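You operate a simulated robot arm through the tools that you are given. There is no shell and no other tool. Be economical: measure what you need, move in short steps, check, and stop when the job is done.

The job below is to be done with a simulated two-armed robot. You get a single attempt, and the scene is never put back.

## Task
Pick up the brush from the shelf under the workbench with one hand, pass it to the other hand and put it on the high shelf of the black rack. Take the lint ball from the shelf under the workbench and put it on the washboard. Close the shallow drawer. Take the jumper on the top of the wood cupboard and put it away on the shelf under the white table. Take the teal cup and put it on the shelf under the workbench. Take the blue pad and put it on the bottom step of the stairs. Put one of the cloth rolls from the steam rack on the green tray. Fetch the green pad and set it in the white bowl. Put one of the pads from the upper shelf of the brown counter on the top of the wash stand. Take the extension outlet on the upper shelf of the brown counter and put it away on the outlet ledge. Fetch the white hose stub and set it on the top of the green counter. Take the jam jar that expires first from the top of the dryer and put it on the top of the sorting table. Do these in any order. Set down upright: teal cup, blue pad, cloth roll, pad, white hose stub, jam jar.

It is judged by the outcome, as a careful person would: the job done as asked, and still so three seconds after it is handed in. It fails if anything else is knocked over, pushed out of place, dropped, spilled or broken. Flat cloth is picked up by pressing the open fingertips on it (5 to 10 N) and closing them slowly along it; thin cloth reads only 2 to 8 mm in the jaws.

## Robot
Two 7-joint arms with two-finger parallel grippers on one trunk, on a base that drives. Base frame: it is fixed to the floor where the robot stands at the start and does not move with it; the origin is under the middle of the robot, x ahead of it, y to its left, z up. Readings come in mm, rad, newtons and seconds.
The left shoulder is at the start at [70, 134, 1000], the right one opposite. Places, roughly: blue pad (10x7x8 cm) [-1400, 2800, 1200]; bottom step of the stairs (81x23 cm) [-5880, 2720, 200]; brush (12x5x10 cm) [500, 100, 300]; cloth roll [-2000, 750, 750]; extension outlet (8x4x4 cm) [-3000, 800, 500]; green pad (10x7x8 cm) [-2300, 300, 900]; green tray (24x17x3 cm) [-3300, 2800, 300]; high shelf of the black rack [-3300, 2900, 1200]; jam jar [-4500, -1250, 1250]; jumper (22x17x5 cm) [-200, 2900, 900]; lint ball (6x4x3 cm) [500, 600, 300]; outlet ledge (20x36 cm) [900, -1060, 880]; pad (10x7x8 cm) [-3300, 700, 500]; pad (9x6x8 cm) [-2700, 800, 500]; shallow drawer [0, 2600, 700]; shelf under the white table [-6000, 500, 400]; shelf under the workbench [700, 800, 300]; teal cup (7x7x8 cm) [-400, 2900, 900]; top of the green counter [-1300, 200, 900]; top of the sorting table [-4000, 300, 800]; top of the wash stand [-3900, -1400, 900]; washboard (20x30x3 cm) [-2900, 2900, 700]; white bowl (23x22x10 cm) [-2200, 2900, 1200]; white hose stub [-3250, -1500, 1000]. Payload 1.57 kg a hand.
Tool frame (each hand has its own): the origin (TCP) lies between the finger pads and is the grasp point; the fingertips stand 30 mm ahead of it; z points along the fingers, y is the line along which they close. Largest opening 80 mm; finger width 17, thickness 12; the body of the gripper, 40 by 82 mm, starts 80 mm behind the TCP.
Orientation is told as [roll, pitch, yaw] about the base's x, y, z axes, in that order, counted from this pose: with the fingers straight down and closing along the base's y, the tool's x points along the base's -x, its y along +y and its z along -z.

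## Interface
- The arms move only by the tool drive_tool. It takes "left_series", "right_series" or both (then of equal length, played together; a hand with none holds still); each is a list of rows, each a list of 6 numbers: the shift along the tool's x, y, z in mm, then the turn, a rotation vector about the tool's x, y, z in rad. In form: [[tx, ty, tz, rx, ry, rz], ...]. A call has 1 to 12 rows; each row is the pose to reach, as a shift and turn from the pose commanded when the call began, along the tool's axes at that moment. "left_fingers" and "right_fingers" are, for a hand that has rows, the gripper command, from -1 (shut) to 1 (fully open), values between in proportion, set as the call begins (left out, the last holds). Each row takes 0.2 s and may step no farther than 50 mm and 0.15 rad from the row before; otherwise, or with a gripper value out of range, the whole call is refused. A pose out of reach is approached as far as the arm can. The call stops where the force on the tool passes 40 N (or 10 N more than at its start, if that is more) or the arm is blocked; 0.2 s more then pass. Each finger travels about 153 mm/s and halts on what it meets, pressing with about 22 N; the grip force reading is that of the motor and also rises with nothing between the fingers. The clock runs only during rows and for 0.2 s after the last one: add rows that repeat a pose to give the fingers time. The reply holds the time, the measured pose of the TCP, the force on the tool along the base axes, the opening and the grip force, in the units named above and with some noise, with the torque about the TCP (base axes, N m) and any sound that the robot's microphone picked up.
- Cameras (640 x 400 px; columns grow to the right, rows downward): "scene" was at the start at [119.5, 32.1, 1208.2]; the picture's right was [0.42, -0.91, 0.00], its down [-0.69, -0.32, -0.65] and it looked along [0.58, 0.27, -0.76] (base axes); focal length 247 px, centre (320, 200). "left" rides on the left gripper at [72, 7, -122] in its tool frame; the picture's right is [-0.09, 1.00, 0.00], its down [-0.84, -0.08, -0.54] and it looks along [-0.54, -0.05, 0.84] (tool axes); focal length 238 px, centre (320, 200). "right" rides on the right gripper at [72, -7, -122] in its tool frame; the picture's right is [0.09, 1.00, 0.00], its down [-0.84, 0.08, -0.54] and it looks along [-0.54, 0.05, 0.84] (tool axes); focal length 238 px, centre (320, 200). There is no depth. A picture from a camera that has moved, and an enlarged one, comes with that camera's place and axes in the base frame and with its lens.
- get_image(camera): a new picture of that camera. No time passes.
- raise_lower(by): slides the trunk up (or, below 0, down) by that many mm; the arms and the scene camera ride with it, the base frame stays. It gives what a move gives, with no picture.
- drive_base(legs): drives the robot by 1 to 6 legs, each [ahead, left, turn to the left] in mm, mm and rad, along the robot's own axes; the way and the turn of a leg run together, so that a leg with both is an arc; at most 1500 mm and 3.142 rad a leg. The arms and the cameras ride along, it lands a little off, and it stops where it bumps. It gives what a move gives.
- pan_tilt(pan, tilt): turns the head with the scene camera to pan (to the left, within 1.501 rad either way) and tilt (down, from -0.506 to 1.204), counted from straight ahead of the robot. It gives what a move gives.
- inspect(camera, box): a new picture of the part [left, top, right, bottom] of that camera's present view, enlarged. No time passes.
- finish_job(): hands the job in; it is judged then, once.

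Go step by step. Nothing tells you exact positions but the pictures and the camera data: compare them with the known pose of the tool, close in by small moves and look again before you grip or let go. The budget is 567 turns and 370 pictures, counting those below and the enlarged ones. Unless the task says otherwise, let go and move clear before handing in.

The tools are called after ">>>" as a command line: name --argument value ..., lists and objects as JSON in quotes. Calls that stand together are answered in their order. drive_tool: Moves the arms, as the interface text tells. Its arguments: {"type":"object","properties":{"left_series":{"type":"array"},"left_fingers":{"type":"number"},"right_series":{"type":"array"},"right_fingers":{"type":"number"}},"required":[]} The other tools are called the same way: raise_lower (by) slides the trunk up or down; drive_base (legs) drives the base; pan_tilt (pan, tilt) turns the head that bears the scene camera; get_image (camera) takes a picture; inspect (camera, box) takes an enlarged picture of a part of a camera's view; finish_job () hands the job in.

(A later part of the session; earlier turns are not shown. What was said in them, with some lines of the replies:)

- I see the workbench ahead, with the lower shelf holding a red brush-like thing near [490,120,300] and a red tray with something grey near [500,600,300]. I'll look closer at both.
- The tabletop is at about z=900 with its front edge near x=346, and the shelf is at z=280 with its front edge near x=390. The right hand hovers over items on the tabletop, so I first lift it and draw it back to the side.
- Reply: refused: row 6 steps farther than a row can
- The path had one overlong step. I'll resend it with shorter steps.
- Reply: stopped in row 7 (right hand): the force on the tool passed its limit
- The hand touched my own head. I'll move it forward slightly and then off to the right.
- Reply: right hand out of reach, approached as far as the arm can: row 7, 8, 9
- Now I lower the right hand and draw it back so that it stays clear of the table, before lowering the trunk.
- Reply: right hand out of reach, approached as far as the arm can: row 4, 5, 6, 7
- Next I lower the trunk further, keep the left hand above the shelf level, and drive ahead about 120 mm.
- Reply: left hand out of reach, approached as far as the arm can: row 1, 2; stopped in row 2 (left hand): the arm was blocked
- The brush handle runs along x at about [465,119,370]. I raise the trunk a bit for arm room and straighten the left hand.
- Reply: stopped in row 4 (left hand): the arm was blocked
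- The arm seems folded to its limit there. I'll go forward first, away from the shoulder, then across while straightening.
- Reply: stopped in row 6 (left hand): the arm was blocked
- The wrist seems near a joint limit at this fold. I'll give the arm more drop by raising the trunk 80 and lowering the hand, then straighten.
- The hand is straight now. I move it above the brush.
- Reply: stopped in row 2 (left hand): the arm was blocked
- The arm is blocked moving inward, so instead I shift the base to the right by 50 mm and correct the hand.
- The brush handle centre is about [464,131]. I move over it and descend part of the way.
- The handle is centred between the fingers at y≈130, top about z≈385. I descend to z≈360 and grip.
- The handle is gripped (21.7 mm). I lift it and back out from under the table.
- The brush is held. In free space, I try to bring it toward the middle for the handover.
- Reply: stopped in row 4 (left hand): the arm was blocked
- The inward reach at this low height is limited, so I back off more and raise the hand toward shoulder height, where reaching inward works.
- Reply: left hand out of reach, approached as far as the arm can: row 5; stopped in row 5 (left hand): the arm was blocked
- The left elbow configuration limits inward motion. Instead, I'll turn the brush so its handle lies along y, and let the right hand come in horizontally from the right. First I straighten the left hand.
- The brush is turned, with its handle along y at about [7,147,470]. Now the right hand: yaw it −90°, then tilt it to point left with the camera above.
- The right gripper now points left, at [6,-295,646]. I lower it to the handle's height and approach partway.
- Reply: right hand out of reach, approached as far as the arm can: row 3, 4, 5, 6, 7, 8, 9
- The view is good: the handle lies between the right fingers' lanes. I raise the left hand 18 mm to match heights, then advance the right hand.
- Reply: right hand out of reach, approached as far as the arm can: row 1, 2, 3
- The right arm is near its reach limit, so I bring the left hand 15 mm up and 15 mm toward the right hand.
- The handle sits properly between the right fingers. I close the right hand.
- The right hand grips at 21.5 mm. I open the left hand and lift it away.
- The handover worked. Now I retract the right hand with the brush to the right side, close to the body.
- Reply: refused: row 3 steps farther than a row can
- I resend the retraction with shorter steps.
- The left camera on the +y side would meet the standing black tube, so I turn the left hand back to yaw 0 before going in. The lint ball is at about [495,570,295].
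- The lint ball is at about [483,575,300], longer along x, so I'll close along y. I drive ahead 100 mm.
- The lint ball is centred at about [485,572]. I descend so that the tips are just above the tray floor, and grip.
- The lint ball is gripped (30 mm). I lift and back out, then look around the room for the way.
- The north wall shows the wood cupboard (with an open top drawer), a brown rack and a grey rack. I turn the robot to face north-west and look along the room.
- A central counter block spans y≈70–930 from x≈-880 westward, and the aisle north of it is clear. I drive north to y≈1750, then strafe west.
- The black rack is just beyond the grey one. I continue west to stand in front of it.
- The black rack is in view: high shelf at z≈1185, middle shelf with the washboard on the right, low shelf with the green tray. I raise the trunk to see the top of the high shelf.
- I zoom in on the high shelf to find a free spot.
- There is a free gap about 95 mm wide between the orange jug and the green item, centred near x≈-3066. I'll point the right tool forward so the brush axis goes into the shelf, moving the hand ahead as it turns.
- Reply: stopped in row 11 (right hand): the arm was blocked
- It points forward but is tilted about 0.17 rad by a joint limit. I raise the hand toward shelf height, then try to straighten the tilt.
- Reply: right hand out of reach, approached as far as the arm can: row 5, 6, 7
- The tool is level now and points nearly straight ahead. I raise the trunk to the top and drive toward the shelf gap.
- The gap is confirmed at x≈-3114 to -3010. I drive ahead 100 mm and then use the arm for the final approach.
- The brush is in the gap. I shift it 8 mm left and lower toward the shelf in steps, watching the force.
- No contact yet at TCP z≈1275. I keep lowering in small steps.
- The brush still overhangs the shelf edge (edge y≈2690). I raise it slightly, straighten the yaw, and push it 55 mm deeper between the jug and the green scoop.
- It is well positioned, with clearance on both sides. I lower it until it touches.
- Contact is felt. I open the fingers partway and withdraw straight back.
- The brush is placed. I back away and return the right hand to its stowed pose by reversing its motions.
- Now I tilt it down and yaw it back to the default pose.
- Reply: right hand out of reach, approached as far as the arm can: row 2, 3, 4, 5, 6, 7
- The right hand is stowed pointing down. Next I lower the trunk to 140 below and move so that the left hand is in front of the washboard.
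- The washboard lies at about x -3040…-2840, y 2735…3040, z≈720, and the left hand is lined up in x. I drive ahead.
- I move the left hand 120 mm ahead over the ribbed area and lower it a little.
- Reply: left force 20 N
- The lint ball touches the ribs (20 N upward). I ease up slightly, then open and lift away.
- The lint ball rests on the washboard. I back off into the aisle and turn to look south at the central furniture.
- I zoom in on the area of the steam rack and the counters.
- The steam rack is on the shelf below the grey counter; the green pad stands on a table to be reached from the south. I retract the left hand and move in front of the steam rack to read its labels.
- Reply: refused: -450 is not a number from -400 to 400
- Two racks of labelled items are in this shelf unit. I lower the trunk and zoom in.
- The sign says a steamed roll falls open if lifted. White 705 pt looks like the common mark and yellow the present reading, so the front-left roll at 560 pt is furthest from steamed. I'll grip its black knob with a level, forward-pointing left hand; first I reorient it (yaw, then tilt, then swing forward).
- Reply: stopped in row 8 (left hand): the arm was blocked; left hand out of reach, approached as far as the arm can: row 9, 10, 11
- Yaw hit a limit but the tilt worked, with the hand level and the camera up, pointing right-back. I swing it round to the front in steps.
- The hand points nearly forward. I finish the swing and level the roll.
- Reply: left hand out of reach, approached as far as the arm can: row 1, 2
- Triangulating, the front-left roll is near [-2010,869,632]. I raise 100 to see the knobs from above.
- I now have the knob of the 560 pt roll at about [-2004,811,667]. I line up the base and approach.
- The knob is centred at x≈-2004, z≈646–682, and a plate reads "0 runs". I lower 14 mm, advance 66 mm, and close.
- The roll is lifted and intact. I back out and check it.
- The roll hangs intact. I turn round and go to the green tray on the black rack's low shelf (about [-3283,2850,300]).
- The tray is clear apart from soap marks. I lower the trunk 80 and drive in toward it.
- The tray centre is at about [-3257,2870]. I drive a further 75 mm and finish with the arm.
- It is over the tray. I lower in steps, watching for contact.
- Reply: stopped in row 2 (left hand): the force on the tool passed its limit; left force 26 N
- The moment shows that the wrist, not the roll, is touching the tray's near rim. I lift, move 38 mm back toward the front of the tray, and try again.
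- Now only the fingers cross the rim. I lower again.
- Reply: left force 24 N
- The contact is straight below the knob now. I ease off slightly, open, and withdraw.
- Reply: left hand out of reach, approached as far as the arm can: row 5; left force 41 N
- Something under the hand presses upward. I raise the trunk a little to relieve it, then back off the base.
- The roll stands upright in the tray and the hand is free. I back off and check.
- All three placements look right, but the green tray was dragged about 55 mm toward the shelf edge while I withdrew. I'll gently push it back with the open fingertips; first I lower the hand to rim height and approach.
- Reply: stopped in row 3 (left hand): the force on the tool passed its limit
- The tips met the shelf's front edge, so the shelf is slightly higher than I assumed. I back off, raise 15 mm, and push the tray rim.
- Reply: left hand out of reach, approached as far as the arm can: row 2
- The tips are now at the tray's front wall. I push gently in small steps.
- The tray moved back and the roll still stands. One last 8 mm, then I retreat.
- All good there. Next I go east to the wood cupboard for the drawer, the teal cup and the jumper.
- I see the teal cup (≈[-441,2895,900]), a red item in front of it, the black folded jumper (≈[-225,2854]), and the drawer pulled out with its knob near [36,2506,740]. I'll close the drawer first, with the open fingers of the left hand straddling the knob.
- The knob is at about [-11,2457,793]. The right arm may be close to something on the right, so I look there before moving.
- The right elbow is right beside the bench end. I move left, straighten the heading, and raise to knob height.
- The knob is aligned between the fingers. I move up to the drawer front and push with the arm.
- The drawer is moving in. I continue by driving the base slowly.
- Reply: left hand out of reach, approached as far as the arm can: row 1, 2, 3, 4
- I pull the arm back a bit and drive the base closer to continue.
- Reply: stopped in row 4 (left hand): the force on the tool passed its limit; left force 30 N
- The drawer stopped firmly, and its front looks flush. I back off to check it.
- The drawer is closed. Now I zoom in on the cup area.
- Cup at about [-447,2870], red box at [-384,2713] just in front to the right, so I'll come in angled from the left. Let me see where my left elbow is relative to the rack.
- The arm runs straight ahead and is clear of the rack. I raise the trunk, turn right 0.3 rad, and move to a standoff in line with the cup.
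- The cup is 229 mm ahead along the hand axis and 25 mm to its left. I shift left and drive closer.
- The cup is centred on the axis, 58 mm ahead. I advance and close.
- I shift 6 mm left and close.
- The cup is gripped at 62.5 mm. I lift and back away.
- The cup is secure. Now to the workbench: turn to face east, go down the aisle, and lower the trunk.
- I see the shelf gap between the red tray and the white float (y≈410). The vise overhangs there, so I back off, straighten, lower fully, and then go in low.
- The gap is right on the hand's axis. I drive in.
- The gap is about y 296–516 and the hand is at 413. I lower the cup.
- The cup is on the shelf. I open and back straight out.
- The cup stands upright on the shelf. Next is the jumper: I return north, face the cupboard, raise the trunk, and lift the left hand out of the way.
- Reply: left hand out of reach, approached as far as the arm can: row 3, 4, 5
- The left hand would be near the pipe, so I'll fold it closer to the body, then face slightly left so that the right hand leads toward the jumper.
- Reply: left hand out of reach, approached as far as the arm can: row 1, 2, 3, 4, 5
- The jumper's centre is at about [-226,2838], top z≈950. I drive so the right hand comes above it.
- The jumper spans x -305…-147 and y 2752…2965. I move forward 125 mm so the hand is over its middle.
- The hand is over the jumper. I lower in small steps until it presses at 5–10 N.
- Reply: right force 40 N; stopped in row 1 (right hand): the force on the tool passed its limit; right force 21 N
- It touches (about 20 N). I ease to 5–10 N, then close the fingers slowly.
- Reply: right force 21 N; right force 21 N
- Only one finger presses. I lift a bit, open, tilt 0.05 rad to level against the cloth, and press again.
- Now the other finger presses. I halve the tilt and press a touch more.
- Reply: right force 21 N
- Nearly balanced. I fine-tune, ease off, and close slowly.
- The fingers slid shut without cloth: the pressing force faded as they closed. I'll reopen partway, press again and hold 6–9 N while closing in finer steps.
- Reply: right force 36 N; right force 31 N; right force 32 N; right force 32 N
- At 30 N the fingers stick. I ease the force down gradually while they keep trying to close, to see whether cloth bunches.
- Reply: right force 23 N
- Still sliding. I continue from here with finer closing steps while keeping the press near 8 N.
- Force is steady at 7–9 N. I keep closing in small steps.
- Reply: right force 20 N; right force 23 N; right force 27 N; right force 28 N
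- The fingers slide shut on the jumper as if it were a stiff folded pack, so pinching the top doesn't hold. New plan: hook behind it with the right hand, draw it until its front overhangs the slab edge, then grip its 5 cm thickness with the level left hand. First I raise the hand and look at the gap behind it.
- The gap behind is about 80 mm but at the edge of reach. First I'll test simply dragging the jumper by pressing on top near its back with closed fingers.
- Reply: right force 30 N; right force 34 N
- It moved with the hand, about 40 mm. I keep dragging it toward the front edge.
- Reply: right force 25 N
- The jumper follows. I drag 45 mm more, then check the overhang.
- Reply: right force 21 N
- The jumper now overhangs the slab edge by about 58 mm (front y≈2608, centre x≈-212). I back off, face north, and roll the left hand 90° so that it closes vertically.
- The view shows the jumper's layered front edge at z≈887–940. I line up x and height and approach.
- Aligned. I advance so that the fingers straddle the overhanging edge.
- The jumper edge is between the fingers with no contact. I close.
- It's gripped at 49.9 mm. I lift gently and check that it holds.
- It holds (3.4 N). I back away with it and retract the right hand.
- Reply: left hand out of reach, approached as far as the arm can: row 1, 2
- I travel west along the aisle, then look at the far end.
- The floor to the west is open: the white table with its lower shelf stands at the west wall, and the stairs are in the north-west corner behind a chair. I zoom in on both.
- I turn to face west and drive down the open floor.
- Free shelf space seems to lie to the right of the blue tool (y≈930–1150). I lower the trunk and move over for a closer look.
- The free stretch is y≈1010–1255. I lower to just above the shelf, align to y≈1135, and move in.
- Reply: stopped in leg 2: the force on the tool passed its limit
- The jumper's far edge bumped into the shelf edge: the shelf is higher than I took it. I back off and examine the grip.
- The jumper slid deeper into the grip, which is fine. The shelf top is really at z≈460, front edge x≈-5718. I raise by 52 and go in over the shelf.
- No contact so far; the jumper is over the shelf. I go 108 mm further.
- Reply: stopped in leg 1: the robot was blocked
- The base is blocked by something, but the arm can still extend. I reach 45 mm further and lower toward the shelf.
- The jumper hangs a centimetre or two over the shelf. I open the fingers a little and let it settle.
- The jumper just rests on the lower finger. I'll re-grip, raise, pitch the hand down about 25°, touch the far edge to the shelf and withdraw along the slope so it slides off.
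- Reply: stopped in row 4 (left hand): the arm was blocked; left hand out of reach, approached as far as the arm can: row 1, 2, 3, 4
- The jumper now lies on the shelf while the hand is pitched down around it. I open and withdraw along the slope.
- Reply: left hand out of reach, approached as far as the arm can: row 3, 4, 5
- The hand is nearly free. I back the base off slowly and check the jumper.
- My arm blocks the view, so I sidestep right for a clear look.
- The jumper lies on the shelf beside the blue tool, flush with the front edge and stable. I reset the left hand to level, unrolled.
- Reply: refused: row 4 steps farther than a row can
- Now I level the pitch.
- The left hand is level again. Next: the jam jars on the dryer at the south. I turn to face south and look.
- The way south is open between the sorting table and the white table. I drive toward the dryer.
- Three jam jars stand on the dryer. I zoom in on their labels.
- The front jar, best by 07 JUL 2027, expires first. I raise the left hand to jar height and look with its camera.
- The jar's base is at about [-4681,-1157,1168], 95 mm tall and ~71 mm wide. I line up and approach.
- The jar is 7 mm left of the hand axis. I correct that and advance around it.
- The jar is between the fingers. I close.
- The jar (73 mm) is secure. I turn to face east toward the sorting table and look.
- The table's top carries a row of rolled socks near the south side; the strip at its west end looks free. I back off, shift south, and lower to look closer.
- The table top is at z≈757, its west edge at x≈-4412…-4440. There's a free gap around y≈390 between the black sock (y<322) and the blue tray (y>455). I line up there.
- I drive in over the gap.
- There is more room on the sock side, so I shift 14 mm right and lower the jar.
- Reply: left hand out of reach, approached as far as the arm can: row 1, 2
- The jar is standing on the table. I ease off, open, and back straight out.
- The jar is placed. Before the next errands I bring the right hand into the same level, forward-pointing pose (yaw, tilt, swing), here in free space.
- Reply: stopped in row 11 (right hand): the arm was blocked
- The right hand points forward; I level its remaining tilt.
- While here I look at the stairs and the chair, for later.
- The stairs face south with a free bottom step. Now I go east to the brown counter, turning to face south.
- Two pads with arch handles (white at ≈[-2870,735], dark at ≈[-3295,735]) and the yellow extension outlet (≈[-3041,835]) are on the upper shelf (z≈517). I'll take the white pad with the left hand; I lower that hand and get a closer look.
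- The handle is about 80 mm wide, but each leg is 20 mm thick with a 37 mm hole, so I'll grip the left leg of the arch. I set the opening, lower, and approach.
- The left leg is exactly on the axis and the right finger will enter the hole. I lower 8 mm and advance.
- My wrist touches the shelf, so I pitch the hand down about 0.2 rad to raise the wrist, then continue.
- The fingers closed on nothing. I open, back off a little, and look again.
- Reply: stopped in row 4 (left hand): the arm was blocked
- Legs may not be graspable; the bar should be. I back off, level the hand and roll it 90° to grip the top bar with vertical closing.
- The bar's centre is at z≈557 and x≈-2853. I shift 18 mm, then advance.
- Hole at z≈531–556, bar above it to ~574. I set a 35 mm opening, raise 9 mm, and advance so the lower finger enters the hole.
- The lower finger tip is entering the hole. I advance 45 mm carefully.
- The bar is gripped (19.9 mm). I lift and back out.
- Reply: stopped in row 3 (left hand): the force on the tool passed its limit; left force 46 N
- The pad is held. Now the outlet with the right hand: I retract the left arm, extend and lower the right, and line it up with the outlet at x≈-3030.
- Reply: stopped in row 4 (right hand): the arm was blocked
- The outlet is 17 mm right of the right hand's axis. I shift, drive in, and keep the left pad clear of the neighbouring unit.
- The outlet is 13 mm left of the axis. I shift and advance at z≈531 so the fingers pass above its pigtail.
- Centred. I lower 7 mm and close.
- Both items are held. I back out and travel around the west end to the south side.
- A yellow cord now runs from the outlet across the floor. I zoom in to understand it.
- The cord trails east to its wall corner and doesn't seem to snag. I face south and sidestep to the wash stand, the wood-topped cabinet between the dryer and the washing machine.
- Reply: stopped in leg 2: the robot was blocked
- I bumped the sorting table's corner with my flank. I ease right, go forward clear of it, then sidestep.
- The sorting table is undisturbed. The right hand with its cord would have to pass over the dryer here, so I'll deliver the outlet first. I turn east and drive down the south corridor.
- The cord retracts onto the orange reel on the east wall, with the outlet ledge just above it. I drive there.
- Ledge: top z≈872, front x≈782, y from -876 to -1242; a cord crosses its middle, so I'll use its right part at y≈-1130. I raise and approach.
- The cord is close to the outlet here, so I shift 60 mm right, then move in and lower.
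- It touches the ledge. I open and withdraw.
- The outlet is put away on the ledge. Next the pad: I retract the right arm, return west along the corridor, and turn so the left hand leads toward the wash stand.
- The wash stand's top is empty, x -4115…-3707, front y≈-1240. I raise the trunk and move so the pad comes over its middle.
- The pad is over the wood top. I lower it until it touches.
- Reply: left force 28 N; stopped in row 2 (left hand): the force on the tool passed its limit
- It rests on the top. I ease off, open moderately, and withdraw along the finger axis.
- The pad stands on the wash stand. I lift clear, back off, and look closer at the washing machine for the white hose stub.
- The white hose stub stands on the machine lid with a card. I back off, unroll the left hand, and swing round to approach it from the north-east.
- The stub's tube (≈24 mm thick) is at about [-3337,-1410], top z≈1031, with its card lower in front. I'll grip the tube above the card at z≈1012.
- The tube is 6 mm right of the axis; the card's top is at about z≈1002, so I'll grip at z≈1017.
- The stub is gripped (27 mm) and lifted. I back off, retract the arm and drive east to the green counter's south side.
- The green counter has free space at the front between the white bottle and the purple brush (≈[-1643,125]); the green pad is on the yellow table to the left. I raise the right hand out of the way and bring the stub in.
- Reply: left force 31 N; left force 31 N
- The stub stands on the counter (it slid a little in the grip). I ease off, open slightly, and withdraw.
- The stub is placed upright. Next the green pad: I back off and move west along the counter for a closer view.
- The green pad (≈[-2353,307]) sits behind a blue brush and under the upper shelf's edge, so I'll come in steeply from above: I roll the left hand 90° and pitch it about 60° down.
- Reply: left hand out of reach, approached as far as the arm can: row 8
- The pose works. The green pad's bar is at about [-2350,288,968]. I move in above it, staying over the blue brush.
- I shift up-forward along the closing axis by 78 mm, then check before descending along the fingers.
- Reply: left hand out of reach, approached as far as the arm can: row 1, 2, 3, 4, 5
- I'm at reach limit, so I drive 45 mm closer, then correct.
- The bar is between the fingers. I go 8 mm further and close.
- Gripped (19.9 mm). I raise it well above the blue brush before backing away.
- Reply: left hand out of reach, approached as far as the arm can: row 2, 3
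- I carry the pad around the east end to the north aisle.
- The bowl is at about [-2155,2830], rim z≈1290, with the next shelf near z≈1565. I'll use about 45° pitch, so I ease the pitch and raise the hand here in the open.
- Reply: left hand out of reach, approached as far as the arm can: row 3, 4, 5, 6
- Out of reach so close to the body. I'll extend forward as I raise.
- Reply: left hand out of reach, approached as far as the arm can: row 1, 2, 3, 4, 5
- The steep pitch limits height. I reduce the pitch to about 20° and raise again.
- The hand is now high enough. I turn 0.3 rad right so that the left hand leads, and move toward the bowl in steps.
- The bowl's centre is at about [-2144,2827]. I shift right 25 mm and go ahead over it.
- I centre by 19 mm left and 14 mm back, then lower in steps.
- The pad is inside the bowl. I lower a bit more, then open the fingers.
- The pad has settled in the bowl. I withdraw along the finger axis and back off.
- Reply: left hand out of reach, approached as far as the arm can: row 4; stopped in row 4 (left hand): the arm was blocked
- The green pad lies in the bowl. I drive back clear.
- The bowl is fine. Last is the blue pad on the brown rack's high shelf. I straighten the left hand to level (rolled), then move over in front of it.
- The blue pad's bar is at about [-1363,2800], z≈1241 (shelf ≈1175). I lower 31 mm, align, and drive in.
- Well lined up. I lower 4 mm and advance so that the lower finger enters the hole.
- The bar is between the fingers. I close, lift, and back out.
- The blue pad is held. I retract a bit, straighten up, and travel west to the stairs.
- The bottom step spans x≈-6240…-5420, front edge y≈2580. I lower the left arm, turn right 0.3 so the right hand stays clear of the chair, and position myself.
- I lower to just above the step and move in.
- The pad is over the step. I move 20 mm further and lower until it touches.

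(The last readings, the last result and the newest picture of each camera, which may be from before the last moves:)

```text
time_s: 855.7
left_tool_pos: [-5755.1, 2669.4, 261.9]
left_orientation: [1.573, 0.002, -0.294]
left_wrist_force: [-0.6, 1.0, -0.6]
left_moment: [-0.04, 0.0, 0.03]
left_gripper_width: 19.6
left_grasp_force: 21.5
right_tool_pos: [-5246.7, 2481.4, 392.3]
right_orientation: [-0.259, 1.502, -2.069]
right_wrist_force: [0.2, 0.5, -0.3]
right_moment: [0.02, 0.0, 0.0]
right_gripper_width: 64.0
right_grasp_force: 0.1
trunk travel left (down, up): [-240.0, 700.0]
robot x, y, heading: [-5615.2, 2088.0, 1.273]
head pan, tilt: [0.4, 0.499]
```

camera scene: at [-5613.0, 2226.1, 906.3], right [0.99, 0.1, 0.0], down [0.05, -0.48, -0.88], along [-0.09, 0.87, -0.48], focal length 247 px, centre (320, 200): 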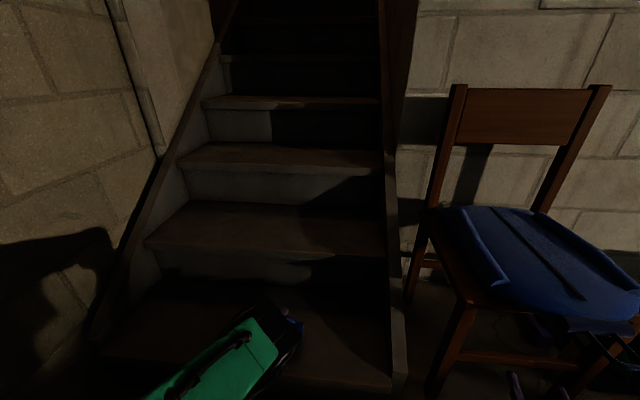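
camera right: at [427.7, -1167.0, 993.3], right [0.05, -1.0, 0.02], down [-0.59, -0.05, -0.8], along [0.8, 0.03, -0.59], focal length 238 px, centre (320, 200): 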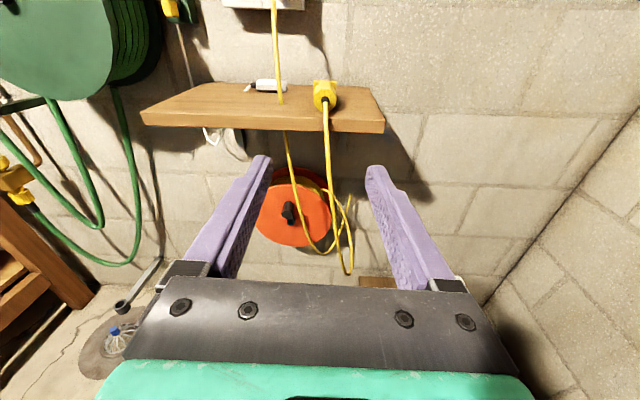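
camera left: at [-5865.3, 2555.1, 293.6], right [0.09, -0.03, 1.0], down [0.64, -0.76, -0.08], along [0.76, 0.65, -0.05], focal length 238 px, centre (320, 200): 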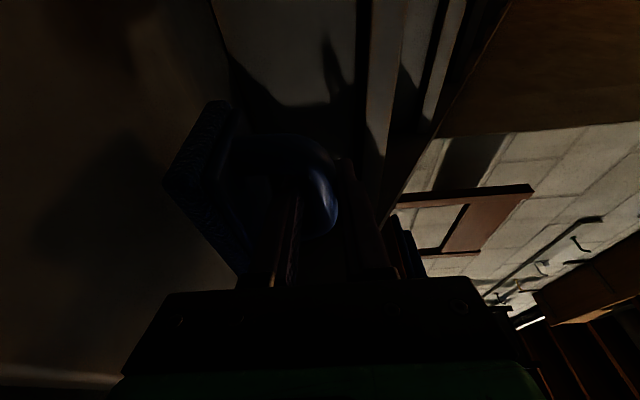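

No contact yet at TCP z≈262. I continue lowering in small steps.

>>> drive_tool --left_series '[[0, -5, 0, 0, 0, 0], [0, -10, 0, 0, 0, 0]]'

>>> drive_tool --left_series '[[0, -5, 0, 0, 0, 0], [0, -9, 0, 0, 0, 0]]'

>>> get_image --camera "left"

```text
time_s: 856.3
left_tool_pos: [-5755.3, 2670.3, 251.5]
left_orientation: [1.574, -0.001, -0.293]
left_wrist_force: [0.6, 1.3, -1.1]
left_moment: [0.01, 0.01, 0.0]
left_gripper_width: 19.8
left_grasp_force: 21.9
right_tool_pos: [-5246.7, 2480.2, 392.6]
right_orientation: [-0.26, 1.503, -2.068]
right_wrist_force: [-0.3, -0.2, 0.2]
right_moment: [0.04, 0.02, 0.0]
right_gripper_width: 64.1
right_grasp_force: 0.1
trunk travel left (down, up): [-240.0, 700.0]
robot x, y, heading: [-5618.2, 2091.5, 1.271]
head pan, tilt: [0.4, 0.499]
```

```text
time_s: 856.9
left_tool_pos: [-5756.3, 2671.6, 249.8]
left_orientation: [1.587, 0.003, -0.295]
left_wrist_force: [-3.7, -6.8, 28.6]
left_moment: [0.13, 0.0, -0.12]
left_gripper_width: 19.8
left_grasp_force: 21.6
right_tool_pos: [-5247.5, 2480.1, 394.1]
right_orientation: [-0.31, 1.506, -2.118]
right_wrist_force: [-0.9, -0.2, -0.2]
right_moment: [0.02, 0.0, -0.02]
right_gripper_width: 63.9
right_grasp_force: 0.2
trunk travel left (down, up): [-240.0, 700.0]
robot x, y, heading: [-5617.7, 2087.0, 1.267]
head pan, tilt: [0.4, 0.499]
```

```text
96 pictures are left
camera left: at [-5859.8, 2575.1, 254.5], right [0.09, -0.04, 1.0], down [0.64, -0.76, -0.09], along [0.76, 0.65, -0.04], focal length 238 px, centre (320, 200)
```

left: 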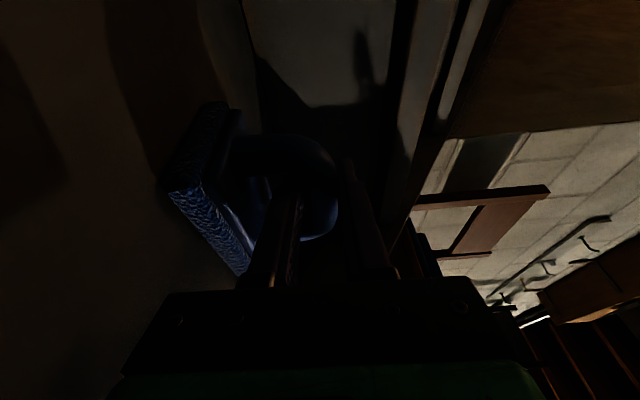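

It rests on the step. I ease off, open a little, and withdraw.

>>> drive_tool --left_series '[[0, 2, 0, 0, 0, 0], [0, 3, 0, 0, 0, 0]]'

>>> drive_tool --left_series '[[0, 0, 0, 0, 0, 0], [0, 0, 0, 0, 0, 0], [0, 0, -20, 0, 0, 0], [0, 0, -45, 0, 0, 0], [0, 0, -75, 0, 0, 0]]' --left_fingers -0.2

>>> get_image --camera "left"

```text
time_s: 857.5
left_tool_pos: [-5755.1, 2671.9, 250.4]
left_orientation: [1.581, 0.003, -0.294]
left_wrist_force: [-4.1, 5.7, 23.6]
left_moment: [0.06, -0.05, 0.05]
left_gripper_width: 19.9
left_grasp_force: 21.8
right_tool_pos: [-5248.1, 2479.5, 393.3]
right_orientation: [-0.3, 1.507, -2.108]
right_wrist_force: [-0.4, -0.2, 0.1]
right_moment: [0.0, -0.01, -0.01]
right_gripper_width: 64.1
right_grasp_force: 0.1
trunk travel left (down, up): [-240.0, 700.0]
robot x, y, heading: [-5615.4, 2088.8, 1.274]
head pan, tilt: [0.4, 0.499]
```

```text
time_s: 858.7
left_tool_pos: [-5776.2, 2598.6, 246.1]
left_orientation: [1.572, -0.001, -0.295]
left_wrist_force: [-0.1, 0.2, 0.3]
left_moment: [-0.03, -0.03, 0.03]
left_gripper_width: 32.1
left_grasp_force: 0.1
right_tool_pos: [-5247.4, 2481.6, 392.3]
right_orientation: [-0.261, 1.504, -2.068]
right_wrist_force: [0.0, -0.8, -0.1]
right_moment: [0.0, 0.01, 0.0]
right_gripper_width: 63.9
right_grasp_force: 0.0
trunk travel left (down, up): [-240.0, 700.0]
robot x, y, heading: [-5620.6, 2090.3, 1.271]
head pan, tilt: [0.4, 0.499]
```

```text
95 pictures are left
camera left: at [-5880.6, 2502.2, 252.2], right [0.09, -0.03, 1.0], down [0.64, -0.76, -0.08], along [0.76, 0.65, -0.05], focal length 238 px, centre (320, 200)
```

left: 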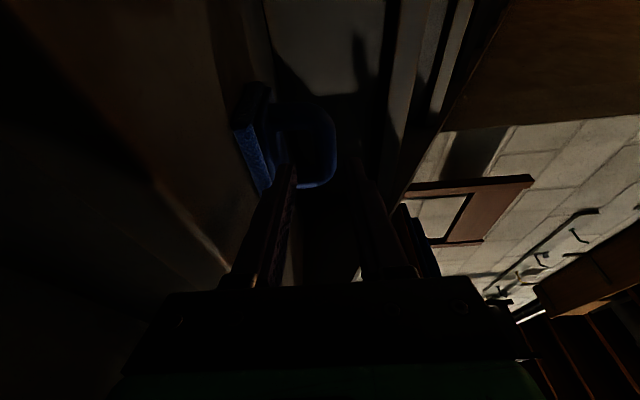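

The pad stands on the step. I back off and check it with the head camera.

>>> drive_base --legs '[[-350, 0, 0]]'

>>> pan_tilt --pan 0.2 --tilt 0.6

>>> get_image --camera "scene"

>>> inspect --camera "scene" --box '[180, 140, 400, 300]'

```text
time_s: 860.9
left_tool_pos: [-5879.1, 2268.5, 245.8]
left_orientation: [1.573, -0.001, -0.291]
left_wrist_force: [-1.1, -0.5, -0.6]
left_moment: [-0.02, 0.04, 0.0]
left_gripper_width: 32.2
left_grasp_force: 0.0
right_tool_pos: [-5348.8, 2153.6, 392.0]
right_orientation: [-0.259, 1.502, -2.069]
right_wrist_force: [-0.4, 0.6, -0.4]
right_moment: [0.0, -0.04, -0.01]
right_gripper_width: 63.9
right_grasp_force: 0.0
trunk travel left (down, up): [-240.0, 700.0]
robot x, y, heading: [-5716.7, 1765.3, 1.273]
head pan, tilt: [0.4, 0.499]
```

```text
time_s: 861.6
left_tool_pos: [-5878.0, 2269.6, 245.3]
left_orientation: [1.573, -0.002, -0.293]
left_wrist_force: [-0.3, -0.5, -1.2]
left_moment: [0.02, 0.03, -0.02]
left_gripper_width: 32.1
left_grasp_force: 0.1
right_tool_pos: [-5350.1, 2153.5, 392.1]
right_orientation: [-0.26, 1.504, -2.067]
right_wrist_force: [0.2, 1.0, -0.5]
right_moment: [0.02, 0.01, 0.0]
right_gripper_width: 64.0
right_grasp_force: 0.1
trunk travel left (down, up): [-240.0, 700.0]
robot x, y, heading: [-5720.1, 1759.4, 1.276]
head pan, tilt: [0.201, 0.6]
```

```text
94 pictures are left
camera scene: at [-5696.7, 1894.6, 897.2], right [1.0, -0.1, 0.0], down [-0.05, -0.56, -0.83], along [0.08, 0.82, -0.56], focal length 247 px, centre (320, 200)
```

scene: 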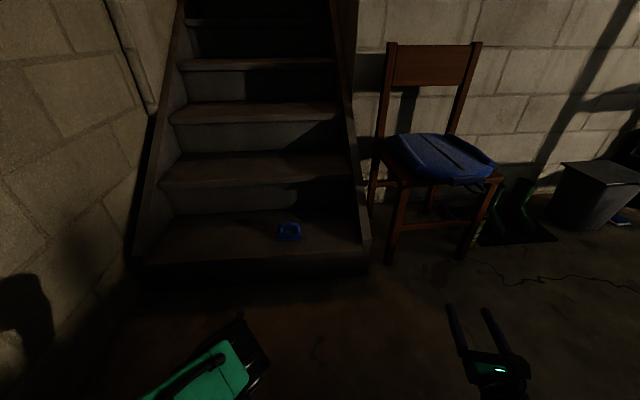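

```text
2.50 times, centred on (290, 220) of scene
camera zoom: at [-5696.7, 1894.6, 897.2], right [1.0, -0.1, 0.0], down [-0.05, -0.56, -0.83], along [0.08, 0.82, -0.56], focal length 618 px, centre (395, 150)
```

zoom: 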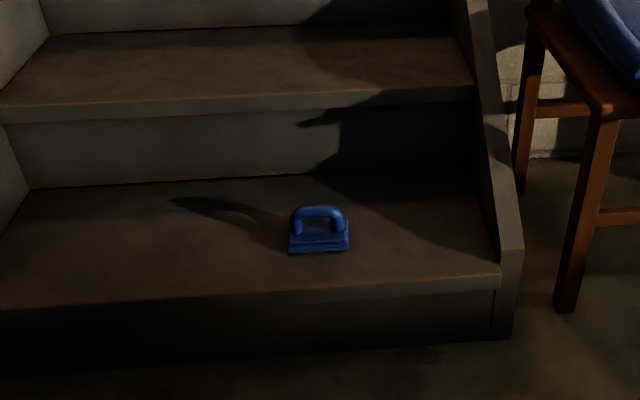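

All twelve items are done; I'll make a last check of the jumper on the white table's shelf from a clear spot.

>>> drive_base --legs '[[0, -750, 0], [0, 0, 1.9]]'

>>> pan_tilt --pan 0.4 --tilt 0.4

>>> get_image --camera "scene"

```text
time_s: 870.2
left_tool_pos: [-5439.0, 1234.3, 246.4]
left_orientation: [1.573, 0.001, 1.587]
left_wrist_force: [0.6, -0.7, 0.3]
left_moment: [0.03, 0.02, 0.0]
left_gripper_width: 32.1
left_grasp_force: 0.0
right_tool_pos: [-5488.8, 1774.7, 391.8]
right_orientation: [-0.259, 1.502, -0.187]
right_wrist_force: [-0.1, 0.1, -0.3]
right_moment: [0.0, 0.0, -0.01]
right_gripper_width: 64.2
right_grasp_force: 0.3
trunk travel left (down, up): [-240.0, 700.0]
robot x, y, heading: [-5001.1, 1543.8, -3.132]
head pan, tilt: [0.201, 0.6]
```

```text
time_s: 870.9
left_tool_pos: [-5438.4, 1234.3, 246.8]
left_orientation: [1.572, 0.001, 1.588]
left_wrist_force: [-0.2, -1.3, 0.1]
left_moment: [0.04, -0.02, -0.02]
left_gripper_width: 32.2
left_grasp_force: 0.0
right_tool_pos: [-5487.4, 1774.5, 392.1]
right_orientation: [-0.26, 1.501, -0.188]
right_wrist_force: [-0.3, -0.5, 0.4]
right_moment: [0.01, 0.01, -0.01]
right_gripper_width: 64.1
right_grasp_force: 0.1
trunk travel left (down, up): [-240.0, 700.0]
robot x, y, heading: [-5001.9, 1542.5, -3.131]
head pan, tilt: [0.4, 0.4]
```

```text
92 pictures are left
camera scene: at [-5136.4, 1503.3, 915.4], right [-0.4, 0.92, 0.0], down [0.36, 0.16, -0.92], along [-0.84, -0.37, -0.39], focal length 247 px, centre (320, 200)
```

scene: 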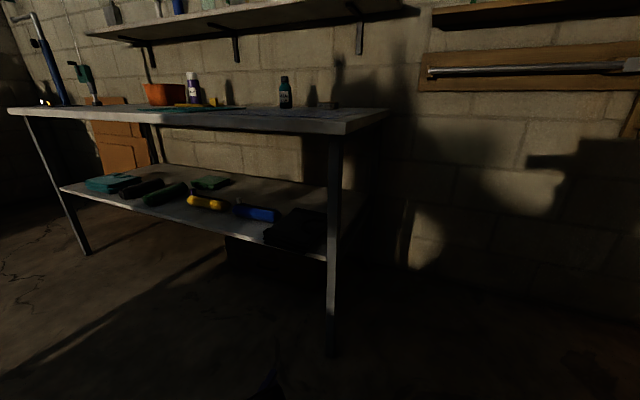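

>>> inspect --camera "scene" --box '[220, 180, 360, 270]'

```text
4.44 times, centred on (290, 225) of scene
camera zoom: at [-5136.4, 1503.3, 915.4], right [-0.4, 0.92, 0.0], down [0.36, 0.16, -0.92], along [-0.84, -0.37, -0.39], focal length 1099 px, centre (453, 89)
```

zoom: 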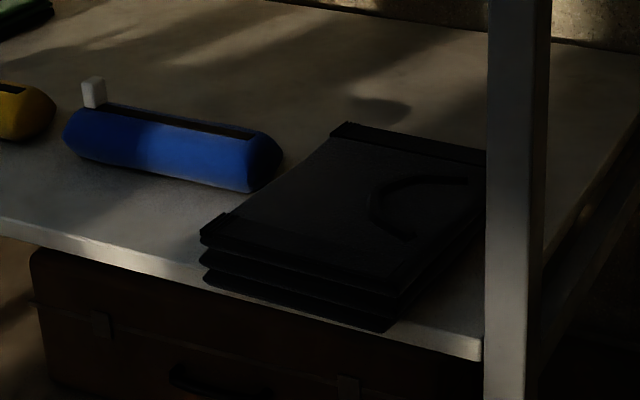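

I checked everything: the blue pad is upright on the bottom step and the jumper rests on the shelf under the white table. Both hands are empty and clear, so I hand the job in.

>>> finish_job

```text
The job is handed in.
```

All twelve parts were carried out and the job is handed in. Three things to know:

- **Cloth roll:** I took the front-left roll (560 pt), reading the rack's labels to mean it was the least steamed. I could not confirm that reading.
- **Green tray:** it was dragged about 5 cm toward the shelf edge when I withdrew. I pushed it back to within about 1 cm of where it was.
- **Jumper:** it sits at the front edge of the shelf under the white table, overhanging by about 1 cm, but it looks stable.
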